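You operate a simulated robot arm through the tools that you are given. There is no shell and no other tool. Be economical: measure what you need, move in short steps, check, and stop when the job is done.

The job below is to be done with a simulated two-armed robot. You get a single attempt, and the scene is never put back.

JOB
On the top of the side table, fold the cream cloth in half.

The check looks at the end state, three seconds after you hand in, the way a careful person would. Anything else that was tipped, shoved, dropped, spilled or broken makes it a failure. Flat cloth is picked up by pressing the open fingertips on it (5 to 10 N) and closing them slowly along it; thin cloth reads only 2 to 8 mm in the jaws.

ROBOT AND FRAMES
Two 7-joint arms with two-finger parallel grippers on one trunk, on a base that drives. Base frame: it is fixed to the floor where the robot stands at the start and does not move with it; the origin is under the middle of the robot, x ahead of it, y to its left, z up. Lengths are in cm, angles in degrees, forces in N, time in s.
The left shoulder is at the start at [7, 16.3, 112], the right one opposite. Places, roughly: top of the side table [60, 0, 80]. Payload 3.43 kg a hand.
The tool frame of a hand sits at the grasp point between the pads (the TCP): z along the fingers, y along the line on which they close. The tips reach 3.4 cm beyond it. The gripper opens to 12.8 cm. The fingers are 2.4 cm wide and 1.2 cm thick; the gripper's body (4.8 by 13 cm) begins 9.6 cm behind the TCP.
Orientation is that of the tool frame in the base frame, as [roll, pitch, yaw] about the fixed x, y, z axes, in that order (R = Rz(yaw) Ry(pitch) Rx(roll)). With the fingers straight down and closing along the base's y, the tool's x points along the base's -x, its y along +y and its z along -z.

CONTROLS
- The arms move only by the tool servo_tool. It takes "left_motion", "right_motion" or both (then of equal length, played together; a hand with none holds still); each is a list of rows, each a list of 3 entries, a list of its own where there are three numbers: the shift along the tool's x, y, z in cm, then the turn, a rotation vector about the tool's x, y, z in degrees, then the opening, from 0 (shut) to 1 (fully open). In form: [[[x, y, z], [wx, wy, wz], grip], ...]. A call has 1 to 10 rows; each row shifts and turns the commanded pose from where the row before left it, along the tool's axes as they then stand. A row lasts 0.2 s, in which the tool goes at most 5 cm and 8.6 degrees; a call with a longer step from one row to the next is refused whole, and so is a gripper value outside its range. Where a pose cannot be reached the arm comes as near as it can. A force on the tool above 40 N (or 10 N above the force at the start of the call, whichever is more), or a blocked arm, ends the call early, and 0.2 s more pass. The fingers move at their own pace (about 15.3 cm/s each) and stop on an object; they squeeze with about 27 N. The grip force told is the motor's: it shows also when the fingers shut on nothing. Time passes only in rows, and 0.2 s behind the last, so rows that do not move let the fingers close. The reply holds the time, the measured pose of the TCP, the force on the tool along the base axes, the opening and the grip force, in the units named above and with some noise, and new pictures: "views" is both (left out), scene, wrist or none (wrist: the cameras of the hands that moved).
- Cameras (640 x 400 px; columns grow to the right, rows downward): "scene" is now at [12.89, -0.35, 133.33]; the picture's right is [-0.07, -1.00, 0.00], its down [-0.71, 0.05, -0.70] and it looks along [0.70, -0.05, -0.71] (base axes); focal length 267 px, centre (320, 200). "left" rides on the left gripper at [7.6, 1.1, -16] in its tool frame; the picture's right is [-0.15, 0.99, 0.00], its down [-0.88, -0.13, -0.46] and it looks along [-0.45, -0.07, 0.89] (tool axes); focal length 234 px, centre (320, 200). "right" rides on the right gripper at [7.6, -1.1, -16] in its tool frame; the picture's right is [0.15, 0.99, 0.00], its down [-0.88, 0.13, -0.46] and it looks along [-0.45, 0.07, 0.89] (tool axes); focal length 234 px, centre (320, 200). There is no depth. A picture from a camera that has moved, and an enlarged one, comes with that camera's place and axes in the base frame and with its lens.
- slide_trunk(by): slides the trunk up (or, below 0, down) by that many cm; the arms and the scene camera ride with it, the base frame stays. It gives what a move gives, with no picture.
- base_move(legs): drives the robot by 1 to 6 legs, each [ahead, left, turn to the left] in cm, cm and degrees, along the robot's own axes; the way and the turn of a leg run together, so that a leg with both is an arc; at most 150 cm and 180 degrees a leg. The arms and the cameras ride along, it lands a little off, and it stops where it bumps. It gives what a move gives, and a new picture of the scene camera.
- pan_tilt(pan, tilt): turns the head with the scene camera to pan (to the left, within 86 degrees either way) and tilt (down, from -29 to 69), counted from straight ahead of the robot. It gives what a move gives, and a new picture of the scene camera.
- enlarge(camera, box): a new picture of the part [left, top, right, bottom] of that camera's present view, enlarged. It takes no simulated time.
- job_done(): hands the job in; it is judged then, once.

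Go step by step. Nothing tells you exact positions but the pictures and the camera data: compare them with the known pose of the tool, close in by small moves and look again before you grip or let go. The budget is 120 turns and 170 pictures, counting those below and the enlarged ones. Unless the task says otherwise, let go and move clear before handing in, and close with one line.

The tools are called after "Call:" as name(argument=value, ...) on one line, values as JSON. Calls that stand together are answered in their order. servo_tool: Moves the arms, as the interface text tells. Its arguments: {"type":"object","properties":{"left_motion":{"type":"array","items":{"type":"array"}},"right_motion":{"type":"array","items":{"type":"array"}},"views":{"type":"string","enum":["both","scene","wrist","none"]}},"required":[]} The other tools are called the same way: slide_trunk (by) slides the trunk up or down; base_move (legs) drives the base; pan_tilt (pan, tilt) turns the head that bears the scene camera; enlarge (camera, box) takes an enlarged picture of a part of a camera's view; job_done () hands the job in.

At the start:

```text
clock: 0.0
left_eef_pos: [67.4, 25.74, 97.94]
left_ee_rot: [-180.0, -0.1, -180.0]
left_wrist_force: [0.0, 0.1, -0.8]
left_grip_width: 12.8
left_finger_force: 0.1
right_eef_pos: [63.57, -33.9, 94.53]
right_ee_rot: [-180.0, -0.1, 179.9]
right_wrist_force: [0.4, -0.3, 0.8]
right_grip_width: 12.81
right_finger_force: 0.0
trunk travel left (down, up): [-60.0, 34.0]
robot x, y, heading: [0.15, 0.16, 0.2]
head pan, tilt: [-3.8, 45.4]
```

scene: 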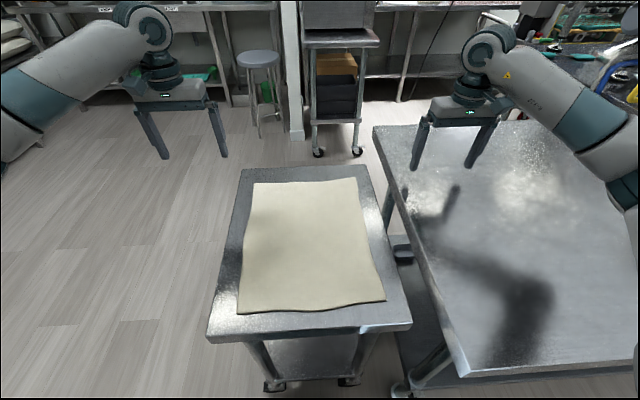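
right: 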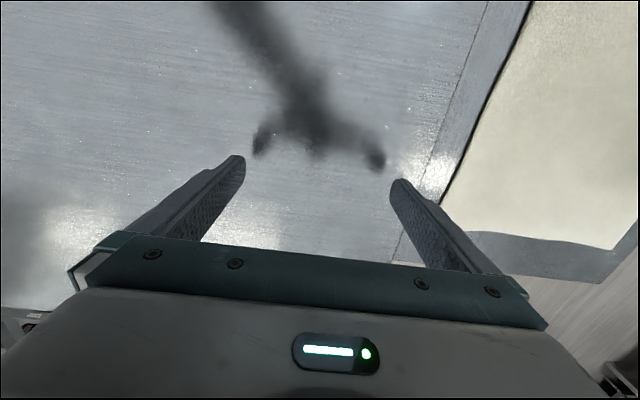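
left: 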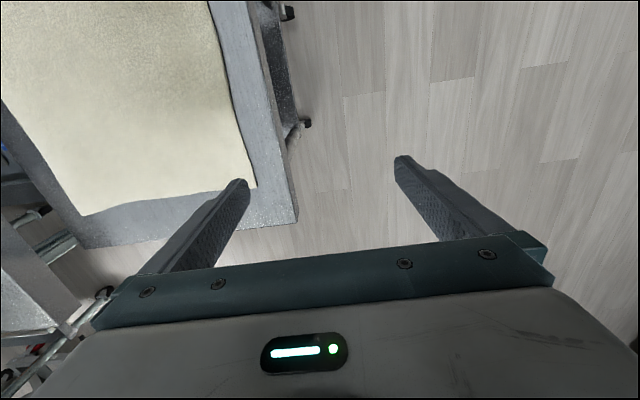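

I see the cream cloth lying flat on the side table at roughly x 35–74, y −15…+15 (if the top is at z≈80), so I'll fold its far edge onto its near edge with both hands. First I back the base up a little for reach, then turn both hands so the fingers close along x.

Call:
base_move(legs=[[-8, 0, 0]])

Call:
servo_tool(left_motion=[[[0, 0, 0], [0, 0, 8.5], 0.4], [[0, 0, 0], [0, 0, 8.5], 0.4], [[0, 0, 0], [0, 0, 8.5], 0.4], [[0, 0, 0], [0, 0, 8.5], 0.4], [[0, 0, 0], [0, 0, 8.5], 0.4], [[0, 0, 0], [0, 0, 8.5], 0.4], [[0, 0, 0], [0, 0, 8.5], 0.4], [[0, 0, 0], [0, 0, 8.5], 0.4], [[0, 0, 0], [0, 0, 8.5], 0.4], [[0, 0, 0], [0, 0, 8.5], 0.4]], right_motion=[[[0, 0, 0], [0, 0, -8.5], 0.4], [[0, 0, 0], [0, 0, -8.5], 0.4], [[0, 0, 0], [0, 0, -8.5], 0.4], [[0, 0, 0], [0, 0, -8.5], 0.4], [[0, 0, 0], [0, 0, -8.5], 0.4], [[0, 0, 0], [0, 0, -8.5], 0.4], [[0, 0, 0], [0, 0, -8.5], 0.4], [[0, 0, 0], [0, 0, -8.5], 0.4], [[0, 0, 0], [0, 0, -8.5], 0.4], [[0, 0, 0], [0, 0, -8.5], 0.4]], views="scene")

```text
clock: 1.1
left_eef_pos: [59.49, 25.62, 98.05]
left_ee_rot: [-179.9, -0.1, 180.0]
left_wrist_force: [-0.1, 0.1, -0.1]
left_grip_width: 12.81
left_finger_force: 0.0
right_eef_pos: [55.48, -34.0, 94.58]
right_ee_rot: [-180.0, 0.0, 179.9]
right_wrist_force: [-0.8, -0.6, 0.1]
right_grip_width: 12.79
right_finger_force: 0.0
trunk travel left (down, up): [-60.0, 34.0]
robot x, y, heading: [-7.92, 0.1, 0.2]
head pan, tilt: [-3.8, 45.4]
camera scene: at [4.85, -0.37, 133.34], right [-0.07, -1.0, 0.0], down [-0.71, 0.05, -0.7], along [0.7, -0.05, -0.71], focal length 267 px, centre (320, 200)
```

scene: 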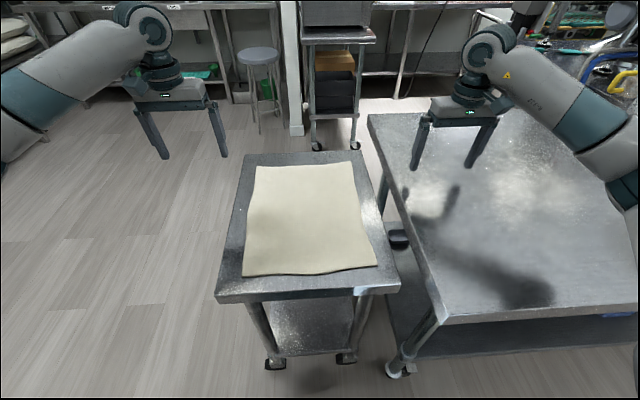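

```text
clock: 3.3
left_eef_pos: [59.55, 25.73, 98.09]
left_ee_rot: [179.9, 0.1, 94.8]
left_wrist_force: [0.3, 0.6, -0.2]
left_grip_width: 5.11
left_finger_force: 0.0
right_eef_pos: [55.56, -34.0, 94.42]
right_ee_rot: [179.9, 0.1, -146.1]
right_wrist_force: [-0.4, 0.2, -0.1]
right_grip_width: 5.1
right_finger_force: 0.0
right hand out of reach, approached as far as the arm can: row 5, 6, 7, 8, 9, 10
trunk travel left (down, up): [-60.0, 34.0]
robot x, y, heading: [-8.13, 0.19, -0.2]
head pan, tilt: [-3.8, 45.4]
camera scene: at [4.95, -0.37, 133.33], right [-0.07, -1.0, 0.0], down [-0.71, 0.05, -0.7], along [0.7, -0.05, -0.71], focal length 267 px, centre (320, 200)
```

scene: 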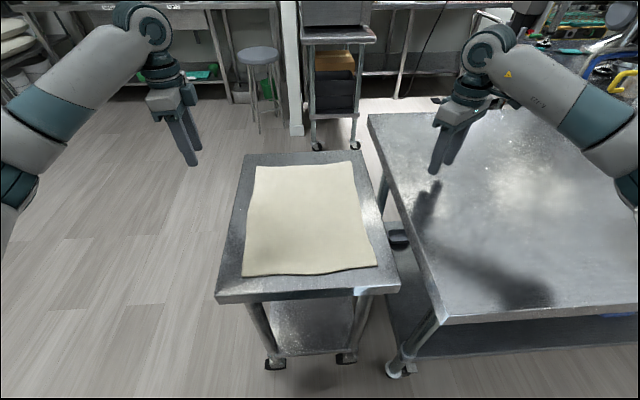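

The left hand turned fine, but the right wrist hits a limit that way. I'll turn the right hand the other way round.

Call:
servo_tool(right_motion=[[[0, 0, 0], [0, 0, 8.5], 0.4], [[0, 0, 0], [0, 0, 8.5], 0.4], [[0, 0, 0], [0, 0, 8.5], 0.4], [[0, 0, 0], [0, 0, 8.5], 0.4], [[0, 0, 0], [0, 0, 8.5], 0.4], [[0, 0, 0], [0, 0, 8.5], 0.4], [[0, 0, 0], [0, 0, 8.5], 0.4], [[0, 0, 0], [0, 0, 8.5], 0.4], [[0, 0, 0], [0, 0, 8.5], 0.4], [[0, 0, 0], [0, 0, 8.5], 0.4]], left_motion=[[[0, 0, 0], [0, 0, 5], 0.4], [[0, 0, 0], [0, 0, 0], 0.4], [[0, 0, 0], [0, 0, 0], 0.4], [[0, 0, 0], [0, 0, 0], 0.4], [[0, 0, 0], [0, 0, 0], 0.4], [[0, 0, 0], [0, 0, 0], 0.4], [[0, 0, 0], [0, 0, 0], 0.4], [[0, 0, 0], [0, 0, 0], 0.4], [[0, 0, 0], [0, 0, 0], 0.4], [[0, 0, 0], [0, 0, 0], 0.4]], views="none")

```text
clock: 5.5
left_eef_pos: [59.59, 25.67, 97.94]
left_ee_rot: [179.9, 0.1, 90.0]
left_wrist_force: [0.5, 0.4, -0.4]
left_grip_width: 5.11
left_finger_force: 0.0
right_eef_pos: [55.42, -34.03, 94.52]
right_ee_rot: [180.0, 0.0, 128.7]
right_wrist_force: [0.4, 0.2, 0.6]
right_grip_width: 5.15
right_finger_force: 0.1
trunk travel left (down, up): [-60.0, 34.0]
robot x, y, heading: [-7.55, 0.29, -0.2]
head pan, tilt: [-3.8, 45.4]
```

Both hands turn properly now. Next I finish the right hand's turn and bring both above the far corners, staying high.

Call:
servo_tool(right_motion=[[[0, 0, 0], [0, 0, 7.74], 0.4], [[0, 0, 0], [0, 0, 7.74], 0.4], [[0, 0, 0], [0, 0, 7.74], 0.4], [[0, 0, 0], [0, 0, 7.74], 0.4], [[0, 0, 0], [0, 0, 7.74], 0.4], [[4.2, 2.6, 0], [0, 0, 0], 0.4], [[4.2, 2.6, 0], [0, 0, 0], 0.4], [[4.2, 2.6, 0], [0, 0, 0], 0.4], [[4.2, 2.6, 0], [0, 0, 0], 0.4], [[4.2, 2.6, 0], [0, 0, 0], 0.4]], left_motion=[[[0, 0, 0], [0, 0, 0], 0.4], [[0, 0, 0], [0, 0, 0], 0.4], [[0, 0, 0], [0, 0, 0], 0.4], [[0, 0, 0], [0, 0, 0], 0.4], [[0, 0, 0], [0, 0, 0], 0.4], [[-2.6, 1.8, 0], [0, 0, 0], 0.4], [[-2.6, 1.8, 0.8], [0, 0, 0], 0.4], [[-2.6, 1.8, 0.8], [0, 0, 0], 0.4], [[-2.6, 1.8, 0.8], [0, 0, 0], 0.4], [[-2.6, 1.8, 0.8], [0, 0, 0], 0.4]])

```text
clock: 7.7
left_eef_pos: [68.45, 12.95, 94.64]
left_ee_rot: [-179.9, 0.0, 89.8]
left_wrist_force: [-0.5, 0.2, 0.5]
left_grip_width: 5.12
left_finger_force: 0.2
right_eef_pos: [68.78, -12.93, 94.39]
right_ee_rot: [-179.9, 0.1, 90.2]
right_wrist_force: [-0.2, 0.0, 0.0]
right_grip_width: 5.15
right_finger_force: 0.1
trunk travel left (down, up): [-60.0, 34.0]
robot x, y, heading: [-8.27, 0.21, -0.1]
head pan, tilt: [-3.8, 45.4]
camera scene: at [5.05, -0.26, 133.31], right [-0.07, -1.0, 0.0], down [-0.71, 0.05, -0.7], along [0.7, -0.05, -0.71], focal length 267 px, centre (320, 200)
camera right: at [67.7, -5.19, 110.33], right [0.99, 0.15, 0.0], down [0.13, -0.88, 0.46], along [0.07, -0.45, -0.89], focal length 234 px, centre (320, 200)
camera left: at [69.7, 20.44, 110.6], right [0.99, -0.15, 0.0], down [-0.13, -0.88, 0.46], along [-0.07, -0.45, -0.89], focal length 234 px, centre (320, 200)
```

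scene: 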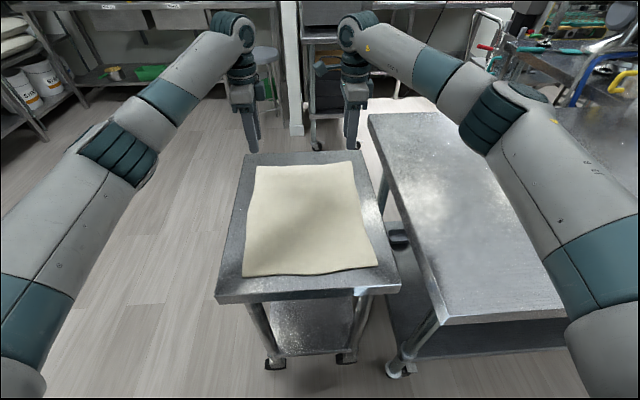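
right: 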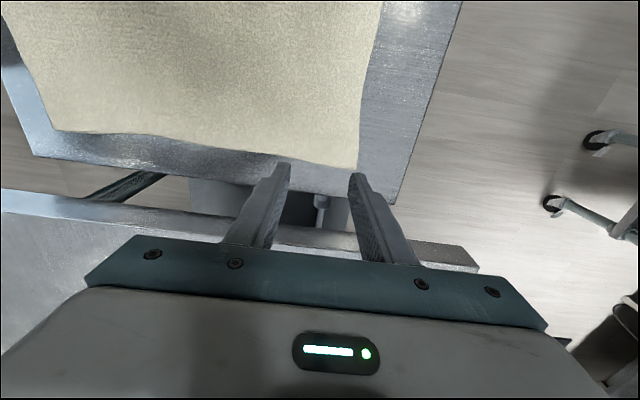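
left: 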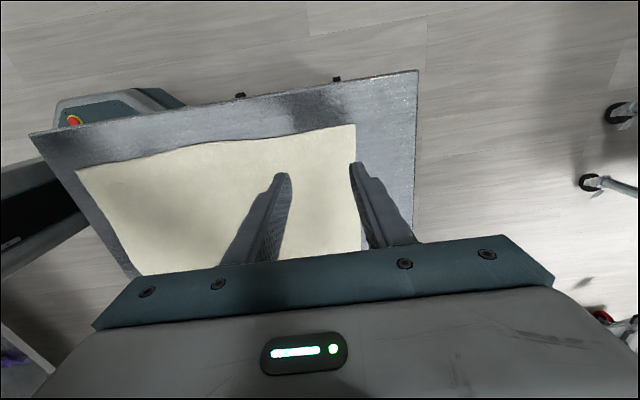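

The far corners appear at about (73.2, 14.8) and (74.3, −14.9). I set the hands just inside the edge and come down to about 3 cm above the cloth for another look.

Call:
servo_tool(right_motion=[[[0.4, 2.1, 1], [0, 0, 0], 0.3], [[0, 0, 2], [0, 0, 0], 0.3], [[0, 0, 2], [0, 0, 0], 0.3], [[0, 0, 2], [0, 0, 0], 0.3], [[0, 0, 0.9], [0, 0, 0], 0.3], [[0, 0, 0], [0, 0, 0], 0.3]], left_motion=[[[-0.4, 1.4, 1], [0, 0, 0], 0.3], [[0, 0, 2], [0, 0, 0], 0.3], [[0, 0, 2], [0, 0, 0], 0.3], [[0, 0, 2], [0, 0, 0], 0.3], [[0, 0, 1.1], [0, 0, 0], 0.3], [[0, 0, 0], [0, 0, 0], 0.3]])

```text
clock: 9.1
left_eef_pos: [69.75, 12.22, 86.72]
left_ee_rot: [-179.9, -0.1, 89.9]
left_wrist_force: [0.0, -0.6, -0.2]
left_grip_width: 3.84
left_finger_force: 0.1
right_eef_pos: [70.41, -12.68, 86.56]
right_ee_rot: [180.0, 0.0, 90.2]
right_wrist_force: [-0.6, -0.3, 0.6]
right_grip_width: 3.87
right_finger_force: 0.1
trunk travel left (down, up): [-60.0, 34.0]
robot x, y, heading: [-8.19, 0.13, -0.3]
head pan, tilt: [-3.8, 45.4]
camera scene: at [4.96, -0.37, 133.33], right [-0.07, -1.0, 0.0], down [-0.71, 0.05, -0.7], along [0.7, -0.05, -0.71], focal length 267 px, centre (320, 200)
camera right: at [69.48, -4.94, 102.58], right [0.99, 0.15, 0.0], down [0.13, -0.88, 0.46], along [0.07, -0.45, -0.89], focal length 234 px, centre (320, 200)
camera left: at [71.08, 19.85, 102.61], right [0.99, -0.15, 0.0], down [-0.13, -0.88, 0.46], along [-0.07, -0.45, -0.89], focal length 234 px, centre (320, 200)
```

scene: 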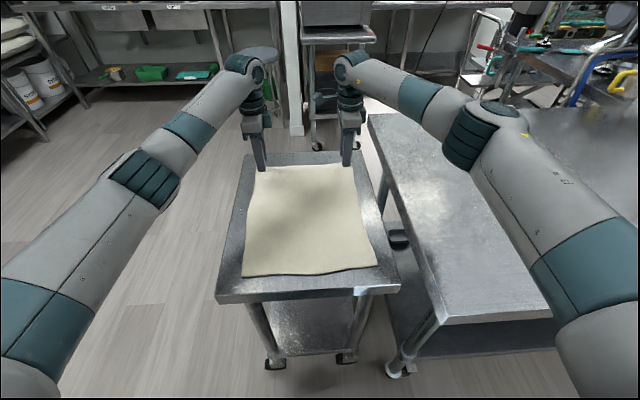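
right: 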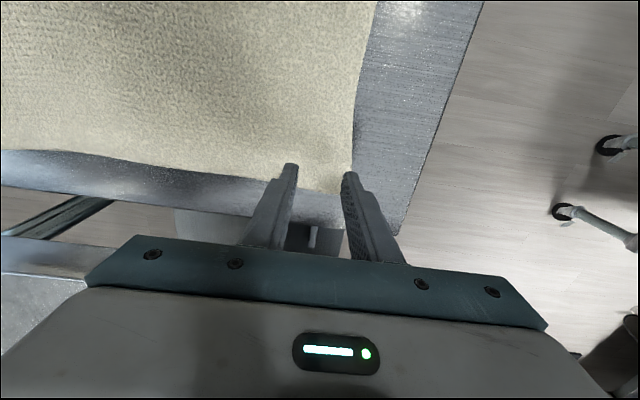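
left: 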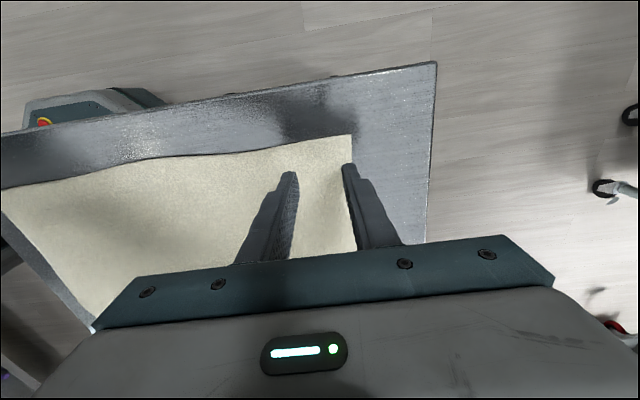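

Alignment looks right: outer fingers lie just inside the far edge on both sides. I now go down gently until the tips press.

Call:
servo_tool(right_motion=[[[0, -0.1, 1], [0, 0, 0], 0.3], [[0, 0, 1], [0, 0, 0], 0.3], [[0, 0, 0.3], [0, 0, 0], 0.3], [[0, 0, 0.2], [0, 0, 0], 0.3]], left_motion=[[[0, -0.1, 1], [0, 0, 0], 0.3], [[0, 0, 1], [0, 0, 0], 0.3], [[0, 0, 0.4], [0, 0, 0], 0.3], [[0, 0, 0.2], [0, 0, 0], 0.3]], views="none")

```text
clock: 10.1
left_eef_pos: [69.88, 12.17, 84.09]
left_ee_rot: [-179.9, 0.0, 89.9]
left_wrist_force: [-0.1, 0.3, 0.0]
left_grip_width: 3.83
left_finger_force: 0.0
right_eef_pos: [70.47, -12.5, 84.05]
right_ee_rot: [-180.0, 0.1, 90.2]
right_wrist_force: [0.4, -0.2, -0.7]
right_grip_width: 3.83
right_finger_force: 0.2
trunk travel left (down, up): [-60.0, 34.0]
robot x, y, heading: [-8.06, 0.37, -0.3]
head pan, tilt: [-3.8, 45.4]
```

No contact yet at TCP z≈84.1. I keep lowering in small steps.

Call:
servo_tool(right_motion=[[[0, 0, 0.2], [0, 0, 0], 0.3], [[0, 0, 0.15], [0, 0, 0], 0.3], [[0, 0, 0], [0, 0, 0], 0.3]], left_motion=[[[0, 0, 0.2], [0, 0, 0], 0.3], [[0, 0, 0.15], [0, 0, 0], 0.3], [[0, 0, 0], [0, 0, 0], 0.3]], views="wrist")

```text
clock: 10.9
left_eef_pos: [69.71, 12.32, 83.85]
left_ee_rot: [-179.9, 0.0, 90.0]
left_wrist_force: [1.7, -0.7, 3.7]
left_grip_width: 3.8
left_finger_force: 0.1
right_eef_pos: [70.45, -12.5, 83.84]
right_ee_rot: [179.9, -0.1, 90.1]
right_wrist_force: [1.1, -1.2, 3.2]
right_grip_width: 3.84
right_finger_force: 0.0
trunk travel left (down, up): [-60.0, 34.0]
robot x, y, heading: [-7.93, -0.15, -0.1]
head pan, tilt: [-3.8, 45.4]
camera right: at [69.27, -4.86, 99.84], right [0.99, 0.15, 0.0], down [0.13, -0.88, 0.46], along [0.07, -0.45, -0.89], focal length 234 px, centre (320, 200)
camera left: at [70.91, 19.85, 99.79], right [0.99, -0.15, 0.0], down [-0.13, -0.88, 0.46], along [-0.07, -0.45, -0.89], focal length 234 px, centre (320, 200)
```

right: 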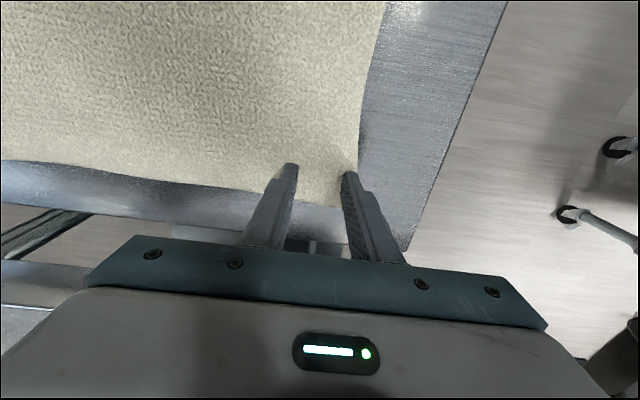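
left: 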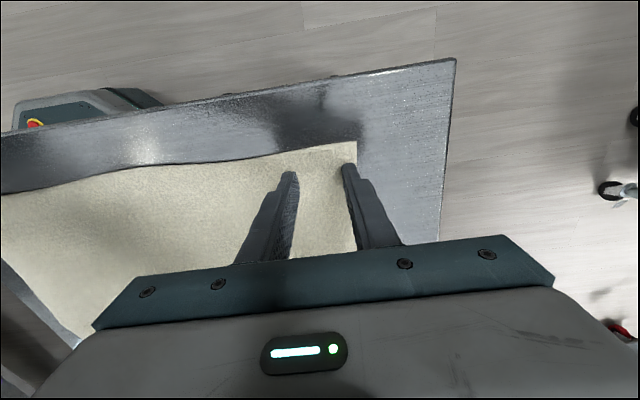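

Contact at z≈83.85 with about 3.5 N. I press a touch more and then close slowly.

Call:
servo_tool(right_motion=[[[0, 0, 0.2], [0, 0, 0], 0.3], [[0, 0, 0], [0, 0, 0], 0.27], [[0, 0, 0], [0, 0, 0], 0.24], [[0, 0, 0], [0, 0, 0], 0.21]], left_motion=[[[0, 0, 0.2], [0, 0, 0], 0.3], [[0, 0, 0], [0, 0, 0], 0.27], [[0, 0, 0], [0, 0, 0], 0.24], [[0, 0, 0], [0, 0, 0], 0.21]], views="wrist")

```text
clock: 11.9
left_eef_pos: [69.67, 12.29, 83.77]
left_ee_rot: [179.8, 0.1, 89.9]
left_wrist_force: [0.5, -0.4, 11.2]
left_grip_width: 2.63
left_finger_force: 0.0
right_eef_pos: [70.25, -12.64, 83.96]
right_ee_rot: [179.9, 0.0, 90.3]
right_wrist_force: [0.4, -0.7, 8.8]
right_grip_width: 2.63
right_finger_force: 0.0
trunk travel left (down, up): [-60.0, 34.0]
robot x, y, heading: [-7.89, -0.15, -0.1]
head pan, tilt: [-3.8, 45.4]
camera right: at [69.16, -4.87, 99.76], right [0.99, 0.15, 0.0], down [0.13, -0.88, 0.46], along [0.07, -0.45, -0.89], focal length 234 px, centre (320, 200)
camera left: at [70.78, 19.83, 99.71], right [0.99, -0.15, 0.0], down [-0.13, -0.88, 0.46], along [-0.07, -0.45, -0.89], focal length 234 px, centre (320, 200)
```

right: 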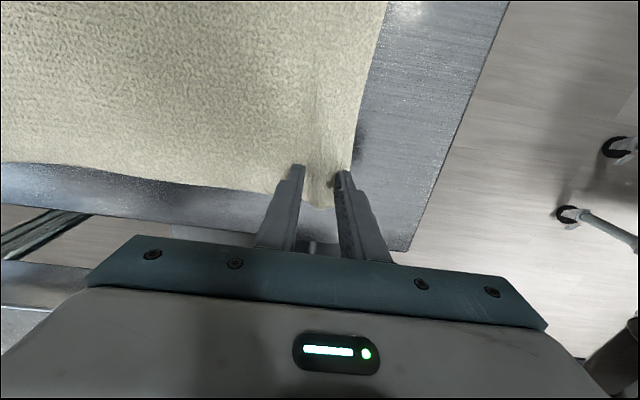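
left: 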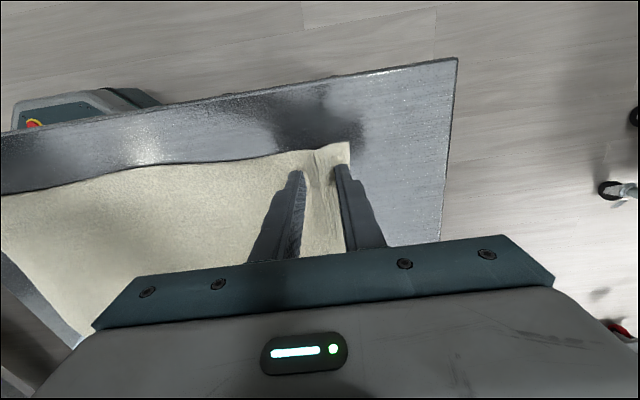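

Ridges are forming on both sides. I keep closing slowly until shut.

Call:
servo_tool(right_motion=[[[0, 0, 0], [0, 0, 0], 0.18], [[0, 0, 0], [0, 0, 0], 0.15], [[0, 0, 0], [0, 0, 0], 0.12], [[0, 0, 0], [0, 0, 0], 0.09], [[0, 0, 0], [0, 0, 0], 0.06], [[0, 0, 0], [0, 0, 0], 0.03], [[0, 0, 0], [0, 0, 0], 0], [[0, 0, 0], [0, 0, 0], 0]], left_motion=[[[0, 0, 0], [0, 0, 0], 0.18], [[0, 0, 0], [0, 0, 0], 0.15], [[0, 0, 0], [0, 0, 0], 0.12], [[0, 0, 0], [0, 0, 0], 0.09], [[0, 0, 0], [0, 0, 0], 0.06], [[0, 0, 0], [0, 0, 0], 0.03], [[0, 0, 0], [0, 0, 0], 0], [[0, 0, 0], [0, 0, 0], 0]], views="wrist")

```text
clock: 13.7
left_eef_pos: [69.55, 12.29, 83.75]
left_ee_rot: [179.9, 0.0, 89.8]
left_wrist_force: [-0.8, -1.0, 11.8]
left_grip_width: 0.47
left_finger_force: 27.3
right_eef_pos: [70.3, -12.5, 83.66]
right_ee_rot: [179.9, 0.0, 90.2]
right_wrist_force: [0.1, 0.5, 7.9]
right_grip_width: 0.47
right_finger_force: 27.0
trunk travel left (down, up): [-60.0, 34.0]
robot x, y, heading: [-8.05, -0.11, -0.0]
head pan, tilt: [-3.8, 45.4]
camera right: at [69.13, -4.87, 99.75], right [0.99, 0.15, 0.0], down [0.13, -0.88, 0.46], along [0.07, -0.45, -0.89], focal length 234 px, centre (320, 200)
camera left: at [70.74, 19.83, 99.7], right [0.99, -0.15, 0.0], down [-0.13, -0.88, 0.46], along [-0.07, -0.45, -0.89], focal length 234 px, centre (320, 200)
```

right: 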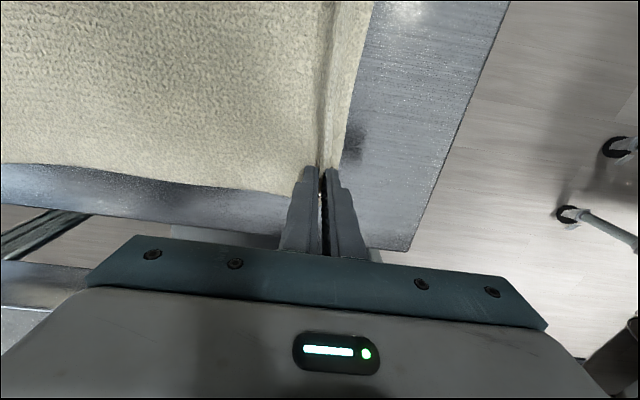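
left: 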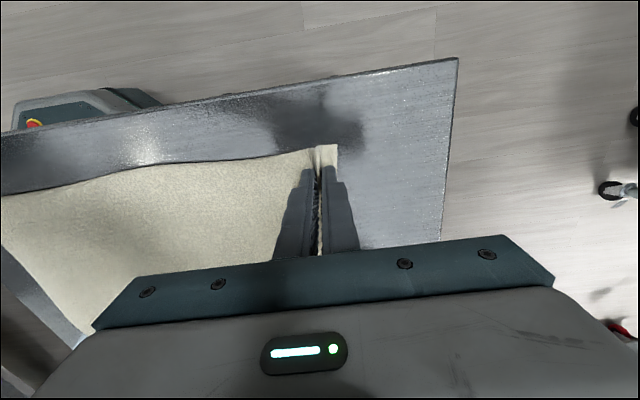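

Both jaws hold cloth (4.7 mm). I lift 5 cm and check that it comes along.

Call:
servo_tool(right_motion=[[[0, 0, -0.6], [0, 0, 0], 0], [[0, -0.1, -1.1], [0, 0, 0], 0], [[0, -0.2, -1.1], [0, 0, 0], 0], [[0, -0.3, -1.1], [0, 0, 0], 0], [[0, -0.4, -1.1], [0, 0, 0], 0]], left_motion=[[[0, 0, -0.6], [0, 0, 0], 0], [[0, -0.1, -1.1], [0, 0, 0], 0], [[0, -0.2, -1.1], [0, 0, 0], 0], [[0, -0.3, -1.1], [0, 0, 0], 0], [[0, -0.4, -1.1], [0, 0, 0], 0]])

```text
clock: 14.9
left_eef_pos: [68.89, 12.23, 88.55]
left_ee_rot: [180.0, 0.0, 89.8]
left_wrist_force: [0.9, -0.3, -0.3]
left_grip_width: 0.43
left_finger_force: 26.6
right_eef_pos: [69.38, -12.51, 88.76]
right_ee_rot: [-180.0, 0.0, 90.2]
right_wrist_force: [0.4, -0.1, -1.6]
right_grip_width: 0.46
right_finger_force: 27.1
trunk travel left (down, up): [-60.0, 34.0]
robot x, y, heading: [-7.88, 0.14, 0.1]
head pan, tilt: [-3.8, 45.4]
camera scene: at [4.9, -0.39, 133.33], right [-0.07, -1.0, 0.0], down [-0.71, 0.05, -0.7], along [0.7, -0.05, -0.71], focal length 267 px, centre (320, 200)
camera right: at [68.31, -4.83, 104.64], right [0.99, 0.15, 0.0], down [0.13, -0.88, 0.46], along [0.07, -0.45, -0.89], focal length 234 px, centre (320, 200)
camera left: at [69.94, 19.76, 104.52], right [0.99, -0.15, 0.0], down [-0.13, -0.88, 0.46], along [-0.07, -0.45, -0.89], focal length 234 px, centre (320, 200)
```

scene: 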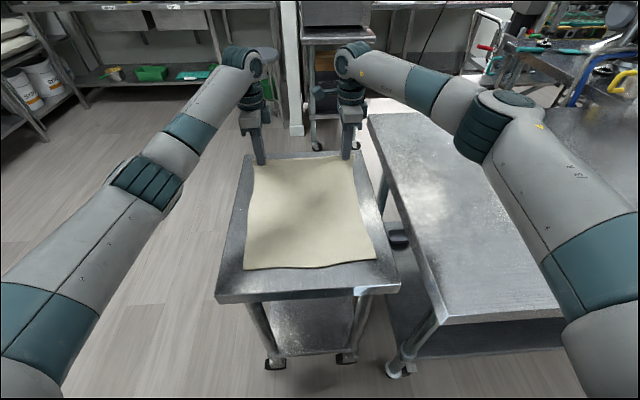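
right: 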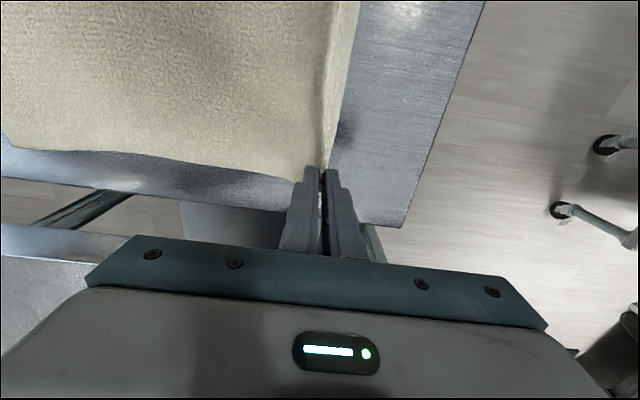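
left: 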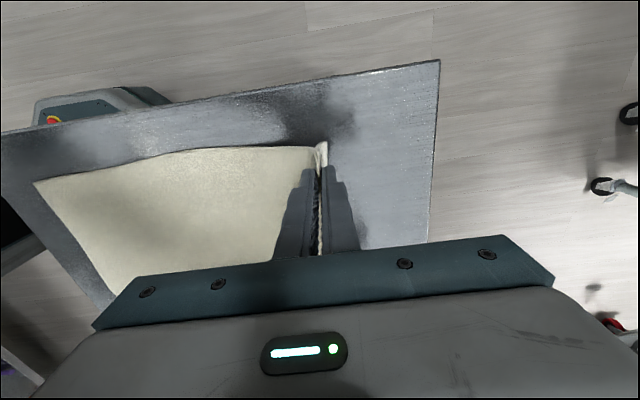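

Both corners came up. Next I swing the far edge on an arc toward the robot, up to the top of the arc above the fold line (x≈56).

Call:
servo_tool(right_motion=[[[0, -0.6, -1.6], [0, 0, 0], 0], [[0, -1.0, -1.4], [0, 0, 0], 0], [[0, -1.1, -1.4], [0, 0, 0], 0], [[0, -1.2, -1.2], [0, 0, 0], 0], [[0, -1.4, -1.1], [0, 0, 0], 0], [[0, -1.4, -0.9], [0, 0, 0], 0], [[0, -1.6, -0.7], [0, 0, 0], 0], [[0, -1.6, -0.5], [0, 0, 0], 0], [[0, -1.7, -0.3], [0, 0, 0], 0], [[0, -1.7, -0.1], [0, 0, 0], 0]], left_motion=[[[0, -0.4, -1.6], [0, 0, 0], 0], [[0, -0.9, -1.4], [0, 0, 0], 0], [[0, -1.0, -1.4], [0, 0, 0], 0], [[0, -1.2, -1.2], [0, 0, 0], 0], [[0, -1.4, -1.1], [0, 0, 0], 0], [[0, -1.4, -0.9], [0, 0, 0], 0], [[0, -1.6, -0.7], [0, 0, 0], 0], [[0, -1.6, -0.5], [0, 0, 0], 0], [[0, -1.7, -0.3], [0, 0, 0], 0], [[0, -1.7, -0.1], [0, 0, 0], 0]])

```text
clock: 17.1
left_eef_pos: [55.85, 12.27, 97.94]
left_ee_rot: [-180.0, -0.1, 90.0]
left_wrist_force: [-0.3, 0.0, 0.5]
left_grip_width: 0.43
left_finger_force: 27.2
right_eef_pos: [56.11, -12.66, 97.78]
right_ee_rot: [-179.9, 0.1, 90.1]
right_wrist_force: [0.2, 2.0, 0.9]
right_grip_width: 0.48
right_finger_force: 26.8
trunk travel left (down, up): [-60.0, 34.0]
robot x, y, heading: [-7.87, 0.09, -0.1]
head pan, tilt: [-3.8, 45.4]
camera scene: at [4.88, -0.37, 133.34], right [-0.07, -1.0, 0.0], down [-0.71, 0.05, -0.7], along [0.7, -0.05, -0.71], focal length 267 px, centre (320, 200)
camera right: at [55.02, -4.97, 113.77], right [0.99, 0.15, 0.0], down [0.13, -0.88, 0.46], along [0.07, -0.45, -0.89], focal length 234 px, centre (320, 200)
camera left: at [56.97, 19.81, 113.86], right [0.99, -0.15, 0.0], down [-0.13, -0.88, 0.46], along [-0.07, -0.45, -0.89], focal length 234 px, centre (320, 200)
```

scene: 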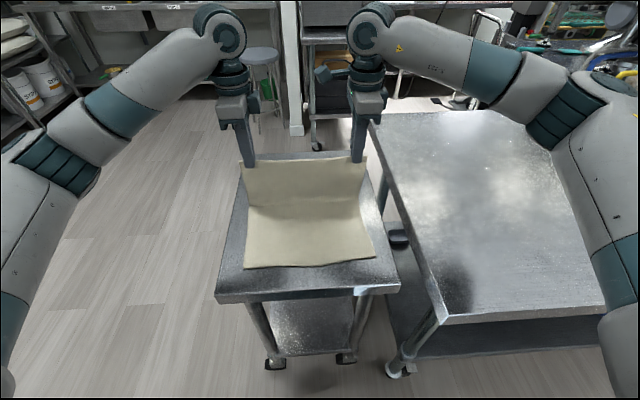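
right: 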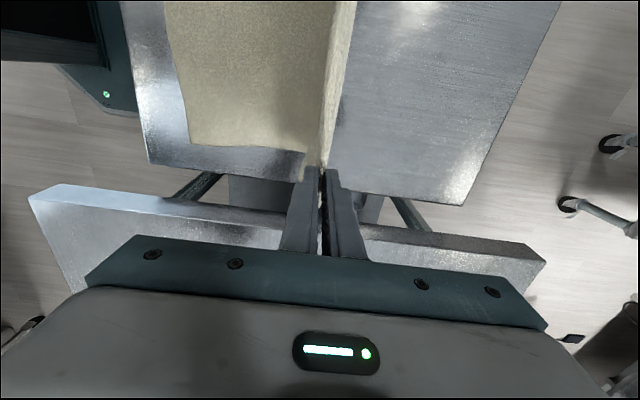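
left: 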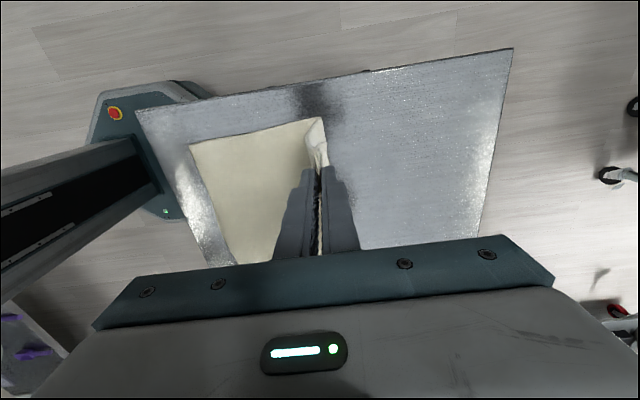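

The fold is standing up cleanly and the near edge stays at x≈37.3. I continue the arc toward the near edge, leaning the hands back about 30° so the gripped hem is laid toward the robot.

Call:
servo_tool(right_motion=[[[0, -2.65, 0.3], [-5, 0, 0], 0], [[0, -2.75, 0.41], [-5, 0, 0], 0], [[0, -2.66, 0.7], [-5, 0, 0], 0], [[0, -2.61, 0.85], [-5, 0, 0], 0], [[0, -2.4, 1.04], [-5, 0, 0], 0], [[0, -2.47, 1.28], [-5, 0, 0], 0], [[0, 0, 0], [0, 0, 0], 0]], left_motion=[[[0, -2.65, 0.3], [-5, 0, 0], 0], [[0, -2.75, 0.41], [-5, 0, 0], 0], [[0, -2.66, 0.7], [-5, 0, 0], 0], [[0, -2.61, 0.85], [-5, 0, 0], 0], [[0, -2.4, 1.04], [-5, 0, 0], 0], [[0, -2.47, 1.28], [-5, 0, 0], 0], [[0, 0, 0], [0, 0, 0], 0]])

```text
clock: 18.7
left_eef_pos: [42.34, 12.37, 90.31]
left_ee_rot: [150.0, 0.0, 89.9]
left_wrist_force: [0.5, -1.3, -0.8]
left_grip_width: 0.41
left_finger_force: 27.0
right_eef_pos: [42.48, -12.63, 90.24]
right_ee_rot: [150.0, 0.0, 90.2]
right_wrist_force: [-0.1, 0.6, -0.8]
right_grip_width: 0.45
right_finger_force: 26.9
trunk travel left (down, up): [-60.0, 34.0]
robot x, y, heading: [-8.33, 0.04, 0.0]
head pan, tilt: [-3.8, 45.4]
camera scene: at [4.98, -0.36, 133.33], right [-0.07, -1.0, 0.0], down [-0.71, 0.05, -0.7], along [0.7, -0.05, -0.71], focal length 267 px, centre (320, 200)
camera right: at [33.49, -4.98, 103.5], right [0.86, 0.15, 0.49], down [-0.11, -0.88, 0.46], along [0.5, -0.45, -0.74], focal length 234 px, centre (320, 200)
camera left: at [35.33, 19.88, 104.52], right [0.86, -0.15, 0.49], down [-0.34, -0.88, 0.33], along [0.39, -0.45, -0.8], focal length 234 px, centre (320, 200)
```

scene: 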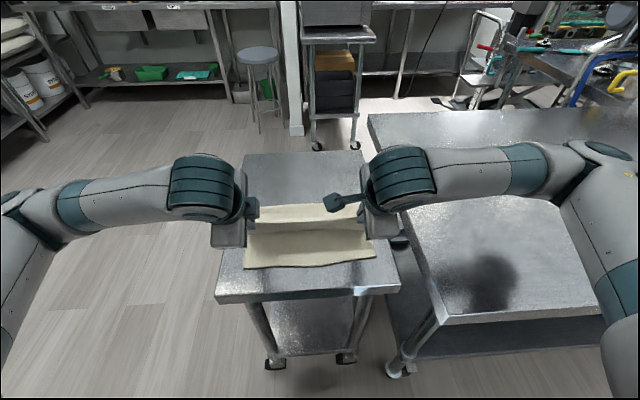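
right: 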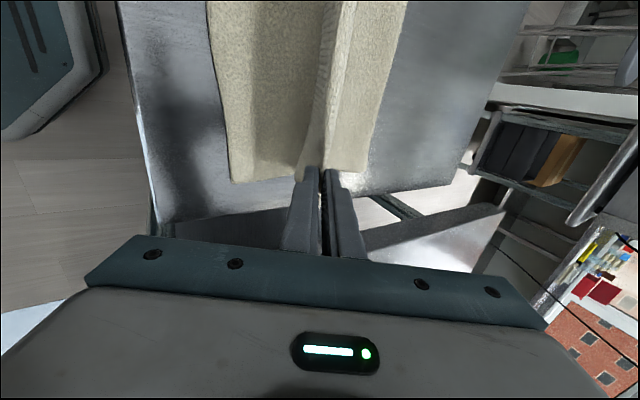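
left: 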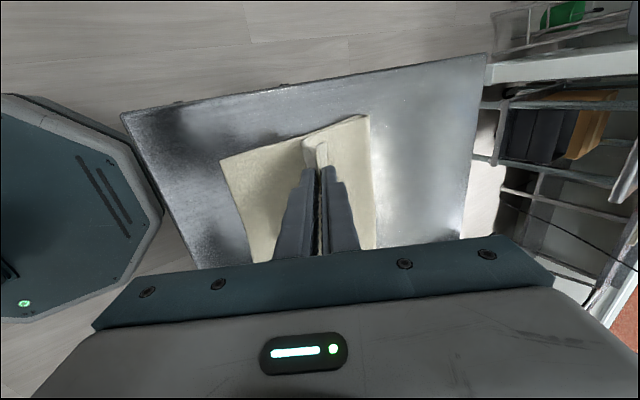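

The hands are over the near part and the cloth folds over cleanly. I lower the hem toward the near edge, tilting a bit more.

Call:
servo_tool(right_motion=[[[0, -1.29, 0.64], [-5, 0, 0], 0], [[0, -1.38, 0.75], [-5, 0, 0], 0], [[0, -1.27, 0.89], [0, 0, 0], 0], [[0, -1.0, 0.68], [0, 0, 0], 0], [[0, 0, 0], [0, 0, 0], 0]], left_motion=[[[0, -1.29, 0.64], [-5, 0, 0], 0], [[0, -1.38, 0.75], [-5, 0, 0], 0], [[0, -1.27, 0.89], [0, 0, 0], 0], [[0, -1.0, 0.68], [0, 0, 0], 0], [[0, 0, 0], [0, 0, 0], 0]])

```text
clock: 19.9
left_eef_pos: [41.39, 11.45, 84.51]
left_ee_rot: [140.0, 0.0, 89.8]
left_wrist_force: [0.4, -0.2, 0.2]
left_grip_width: 0.44
left_finger_force: 27.3
left hand out of reach, approached as far as the arm can: row 2
right_eef_pos: [41.62, -12.08, 84.65]
right_ee_rot: [140.0, 0.0, 90.2]
right_wrist_force: [-0.7, -0.5, 2.2]
right_grip_width: 0.44
right_finger_force: 27.3
right hand out of reach, approached as far as the arm can: row 2
trunk travel left (down, up): [-60.0, 34.0]
robot x, y, heading: [-7.91, -0.11, -0.3]
head pan, tilt: [-3.8, 45.4]
camera scene: at [4.92, -0.37, 133.33], right [-0.07, -1.0, 0.0], down [-0.71, 0.05, -0.7], along [0.7, -0.05, -0.71], focal length 267 px, centre (320, 200)
camera right: at [30.45, -4.47, 96.1], right [0.76, 0.15, 0.64], down [-0.19, -0.88, 0.43], along [0.62, -0.45, -0.64], focal length 234 px, centre (320, 200)
camera left: at [32.0, 19.15, 97.43], right [0.76, -0.15, 0.64], down [-0.39, -0.88, 0.27], along [0.52, -0.45, -0.73], focal length 234 px, centre (320, 200)
```

scene: 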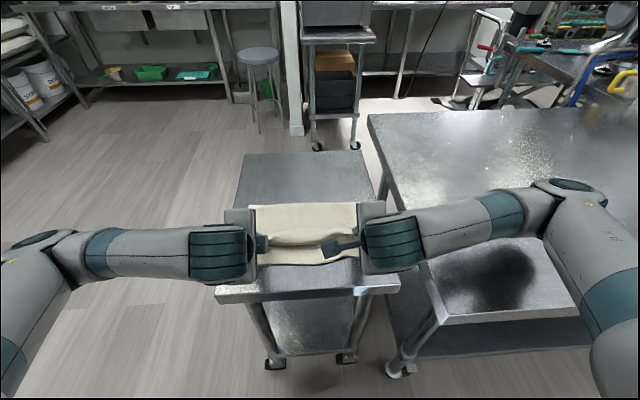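
right: 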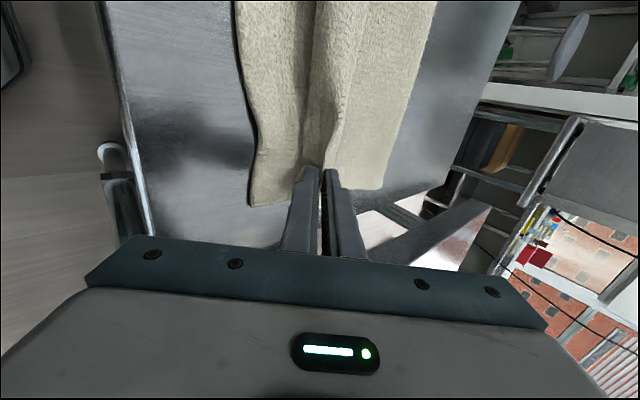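
left: 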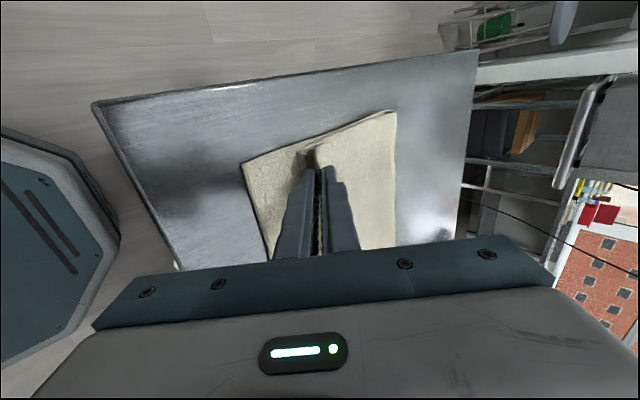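

The hem is now just above the near strip, with the jaw tips at about (43.6, z 82) and the unpinched hem reaching near x≈38. I open the jaws slightly and look at how the cloth lies before withdrawing.

Call:
servo_tool(right_motion=[[[0, 0, 0], [0, 0, 0], 0.04], [[0, 0.1, 0], [0, 0, 0], 0.07], [[0, 0.1, 0], [0, 0, 0], 0.1], [[0, 0, 0], [0, 0, 0], 0.1]], left_motion=[[[0, 0, 0], [0, 0, 0], 0.04], [[0, 0.1, 0], [0, 0, 0], 0.07], [[0, 0.1, 0], [0, 0, 0], 0.1], [[0, 0, 0], [0, 0, 0], 0.1]], views="wrist")

Call:
servo_tool(right_motion=[[[0, 0, -0.5], [0, 0, 0], 0.12], [[0, 0, -0.7], [0, 0, 0], 0.12], [[0, 0, -0.7], [0, 0, 0], 0.12]], left_motion=[[[0, 0, -0.5], [0, 0, 0], 0.12], [[0, 0, -0.7], [0, 0, 0], 0.12], [[0, 0, -0.7], [0, 0, 0], 0.12]], views="wrist")

```text
clock: 20.9
left_eef_pos: [41.49, 11.79, 84.65]
left_ee_rot: [139.9, 0.0, 89.9]
left_wrist_force: [0.2, 0.0, 0.1]
left_grip_width: 1.28
left_finger_force: 0.1
right_eef_pos: [41.7, -12.0, 84.72]
right_ee_rot: [140.0, -0.1, 90.2]
right_wrist_force: [-0.7, -0.2, 0.5]
right_grip_width: 1.28
right_finger_force: 0.1
trunk travel left (down, up): [-60.0, 34.0]
robot x, y, heading: [-7.69, -0.2, -0.2]
head pan, tilt: [-3.8, 45.4]
camera right: at [30.63, -4.43, 96.29], right [0.76, 0.15, 0.64], down [-0.19, -0.88, 0.43], along [0.62, -0.45, -0.64], focal length 234 px, centre (320, 200)
camera left: at [32.13, 19.23, 97.59], right [0.76, -0.15, 0.64], down [-0.39, -0.88, 0.27], along [0.52, -0.45, -0.72], focal length 234 px, centre (320, 200)
```

right: 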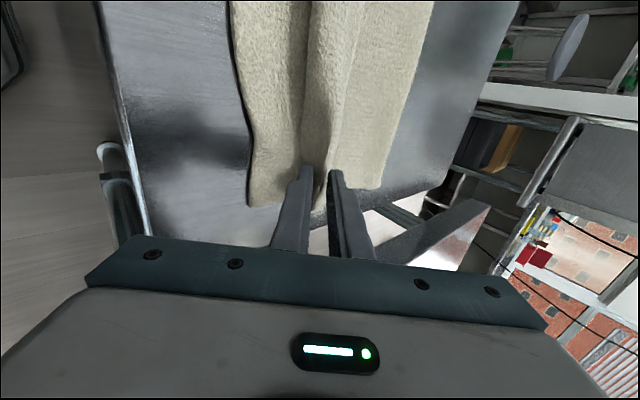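
left: 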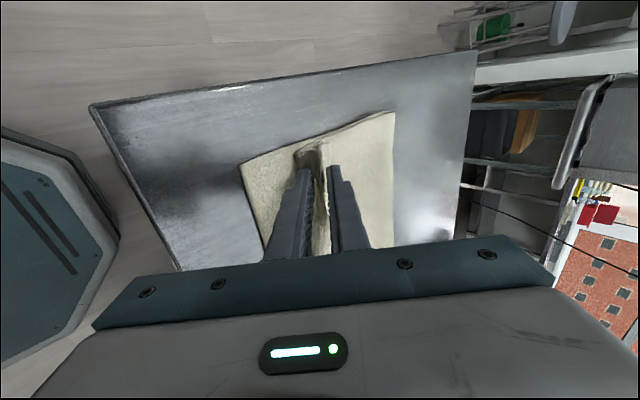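

```text
clock: 21.7
left_eef_pos: [41.53, 10.97, 85.66]
left_ee_rot: [140.2, 0.0, 90.0]
left_wrist_force: [0.3, 0.7, 0.3]
left_grip_width: 1.55
left_finger_force: 0.0
left hand out of reach, approached as far as the arm can: row 1, 2, 3
right_eef_pos: [41.71, -11.61, 85.71]
right_ee_rot: [140.1, 0.0, 90.1]
right_wrist_force: [-0.4, -0.3, 0.3]
right_grip_width: 1.53
right_finger_force: 0.0
right hand out of reach, approached as far as the arm can: row 2, 3
trunk travel left (down, up): [-60.0, 34.0]
robot x, y, heading: [-7.97, -0.13, -0.1]
head pan, tilt: [-3.8, 45.4]
camera right: at [30.6, -3.93, 97.32], right [0.76, 0.15, 0.63], down [-0.19, -0.88, 0.43], along [0.62, -0.45, -0.64], focal length 234 px, centre (320, 200)
camera left: at [32.19, 18.63, 98.74], right [0.76, -0.15, 0.63], down [-0.39, -0.88, 0.27], along [0.52, -0.45, -0.73], focal length 234 px, centre (320, 200)
```

right: 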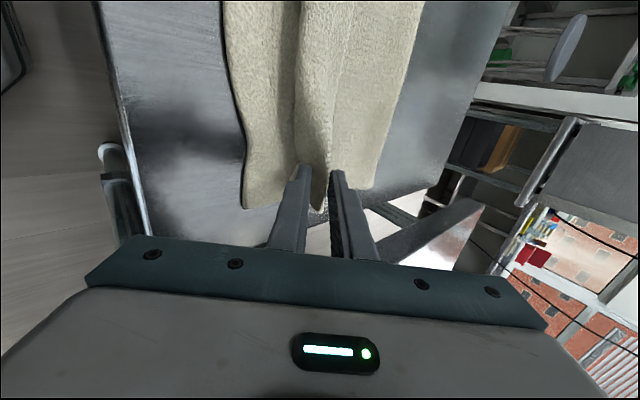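
left: 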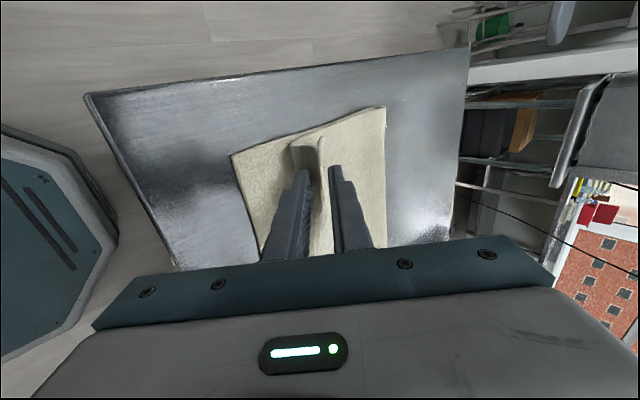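

The jaws are free and the hem stands up between the open fingers. Backing the base up lets the far fingers lay the hem over toward the robot; I do 3 cm and look.

Call:
base_move(legs=[[-3, 0, 0]])

Call:
enlarge(camera="left", box=[60, 40, 500, 300])

Call:
enlarge(camera="right", box=[120, 0, 520, 260])

```text
clock: 22.5
left_eef_pos: [38.57, 11.13, 85.82]
left_ee_rot: [140.1, 0.0, 89.8]
left_wrist_force: [-0.9, 0.0, 0.4]
left_grip_width: 1.55
left_finger_force: 0.1
right_eef_pos: [38.77, -11.53, 85.9]
right_ee_rot: [140.1, 0.0, 90.1]
right_wrist_force: [-0.3, 0.2, 0.6]
right_grip_width: 1.56
right_finger_force: 0.0
trunk travel left (down, up): [-60.0, 34.0]
robot x, y, heading: [-10.78, 0.13, 0.0]
head pan, tilt: [-3.8, 45.4]
camera scene: at [1.99, -0.36, 133.33], right [-0.07, -1.0, 0.0], down [-0.71, 0.05, -0.7], along [0.7, -0.05, -0.71], focal length 267 px, centre (320, 200)
```

scene: 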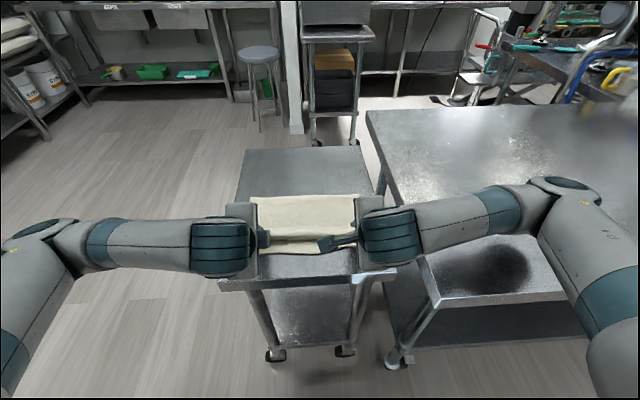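

```text
1.45 times, centred on (280, 170) of left
camera zoom: at [29.26, 18.63, 98.75], right [0.76, -0.15, 0.63], down [-0.39, -0.88, 0.27], along [0.52, -0.45, -0.73], focal length 341 px, centre (378, 244)
```

zoom: 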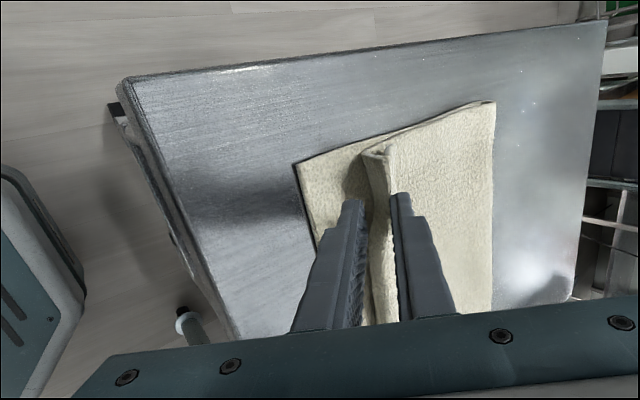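

```text
1.54 times, centred on (320, 130) of right
camera zoom: at [27.66, -3.92, 97.33], right [0.76, 0.15, 0.64], down [-0.19, -0.88, 0.43], along [0.62, -0.45, -0.64], focal length 360 px, centre (320, 308)
```

zoom: 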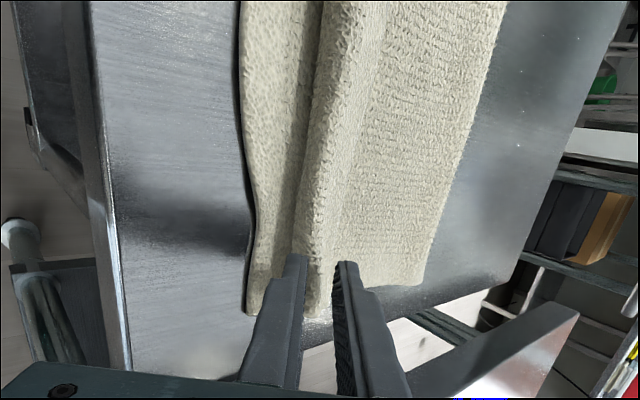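

The hem is being laid toward the robot nicely. I continue backing another 3 cm and look again.

Call:
base_move(legs=[[-3, 0, 0]])

Call:
enlarge(camera="left", box=[60, 40, 500, 300])

Call:
enlarge(camera="right", box=[120, 0, 520, 260])

```text
clock: 23.3
left_eef_pos: [35.8, 11.07, 85.73]
left_ee_rot: [140.0, 0.0, 90.0]
left_wrist_force: [-0.4, 1.6, 1.0]
left_grip_width: 1.52
left_finger_force: 0.1
right_eef_pos: [35.82, -11.53, 85.71]
right_ee_rot: [140.1, 0.1, 90.1]
right_wrist_force: [0.1, -0.6, 0.0]
right_grip_width: 1.57
right_finger_force: 0.0
trunk travel left (down, up): [-60.0, 34.0]
robot x, y, heading: [-13.94, 0.01, -0.1]
head pan, tilt: [-3.8, 45.4]
camera scene: at [-0.94, -0.34, 133.33], right [-0.07, -1.0, 0.0], down [-0.71, 0.05, -0.7], along [0.7, -0.05, -0.71], focal length 267 px, centre (320, 200)
```

scene: 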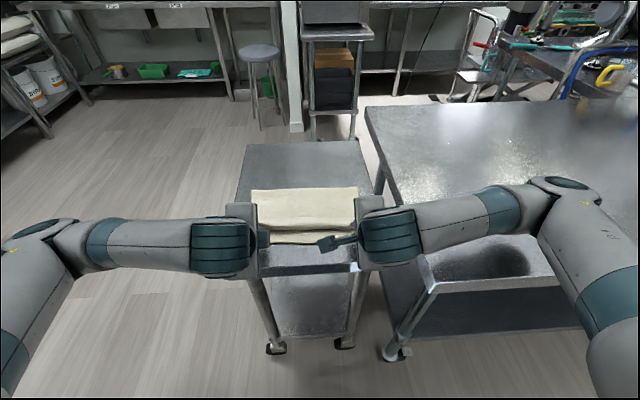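

```text
1.45 times, centred on (280, 170) of left
camera zoom: at [26.32, 18.66, 98.74], right [0.76, -0.15, 0.63], down [-0.39, -0.88, 0.27], along [0.52, -0.45, -0.73], focal length 341 px, centre (378, 244)
```

zoom: 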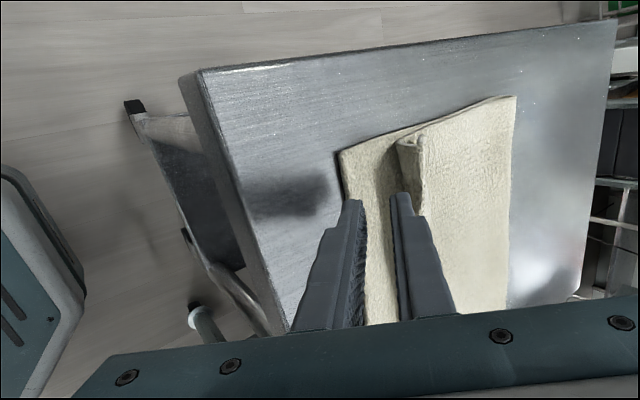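

```text
1.54 times, centred on (320, 130) of right
camera zoom: at [24.73, -3.9, 97.32], right [0.76, 0.15, 0.63], down [-0.19, -0.88, 0.43], along [0.62, -0.45, -0.64], focal length 360 px, centre (320, 308)
```

zoom: 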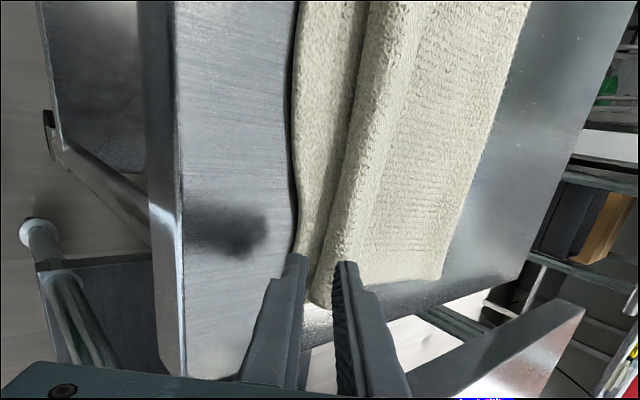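

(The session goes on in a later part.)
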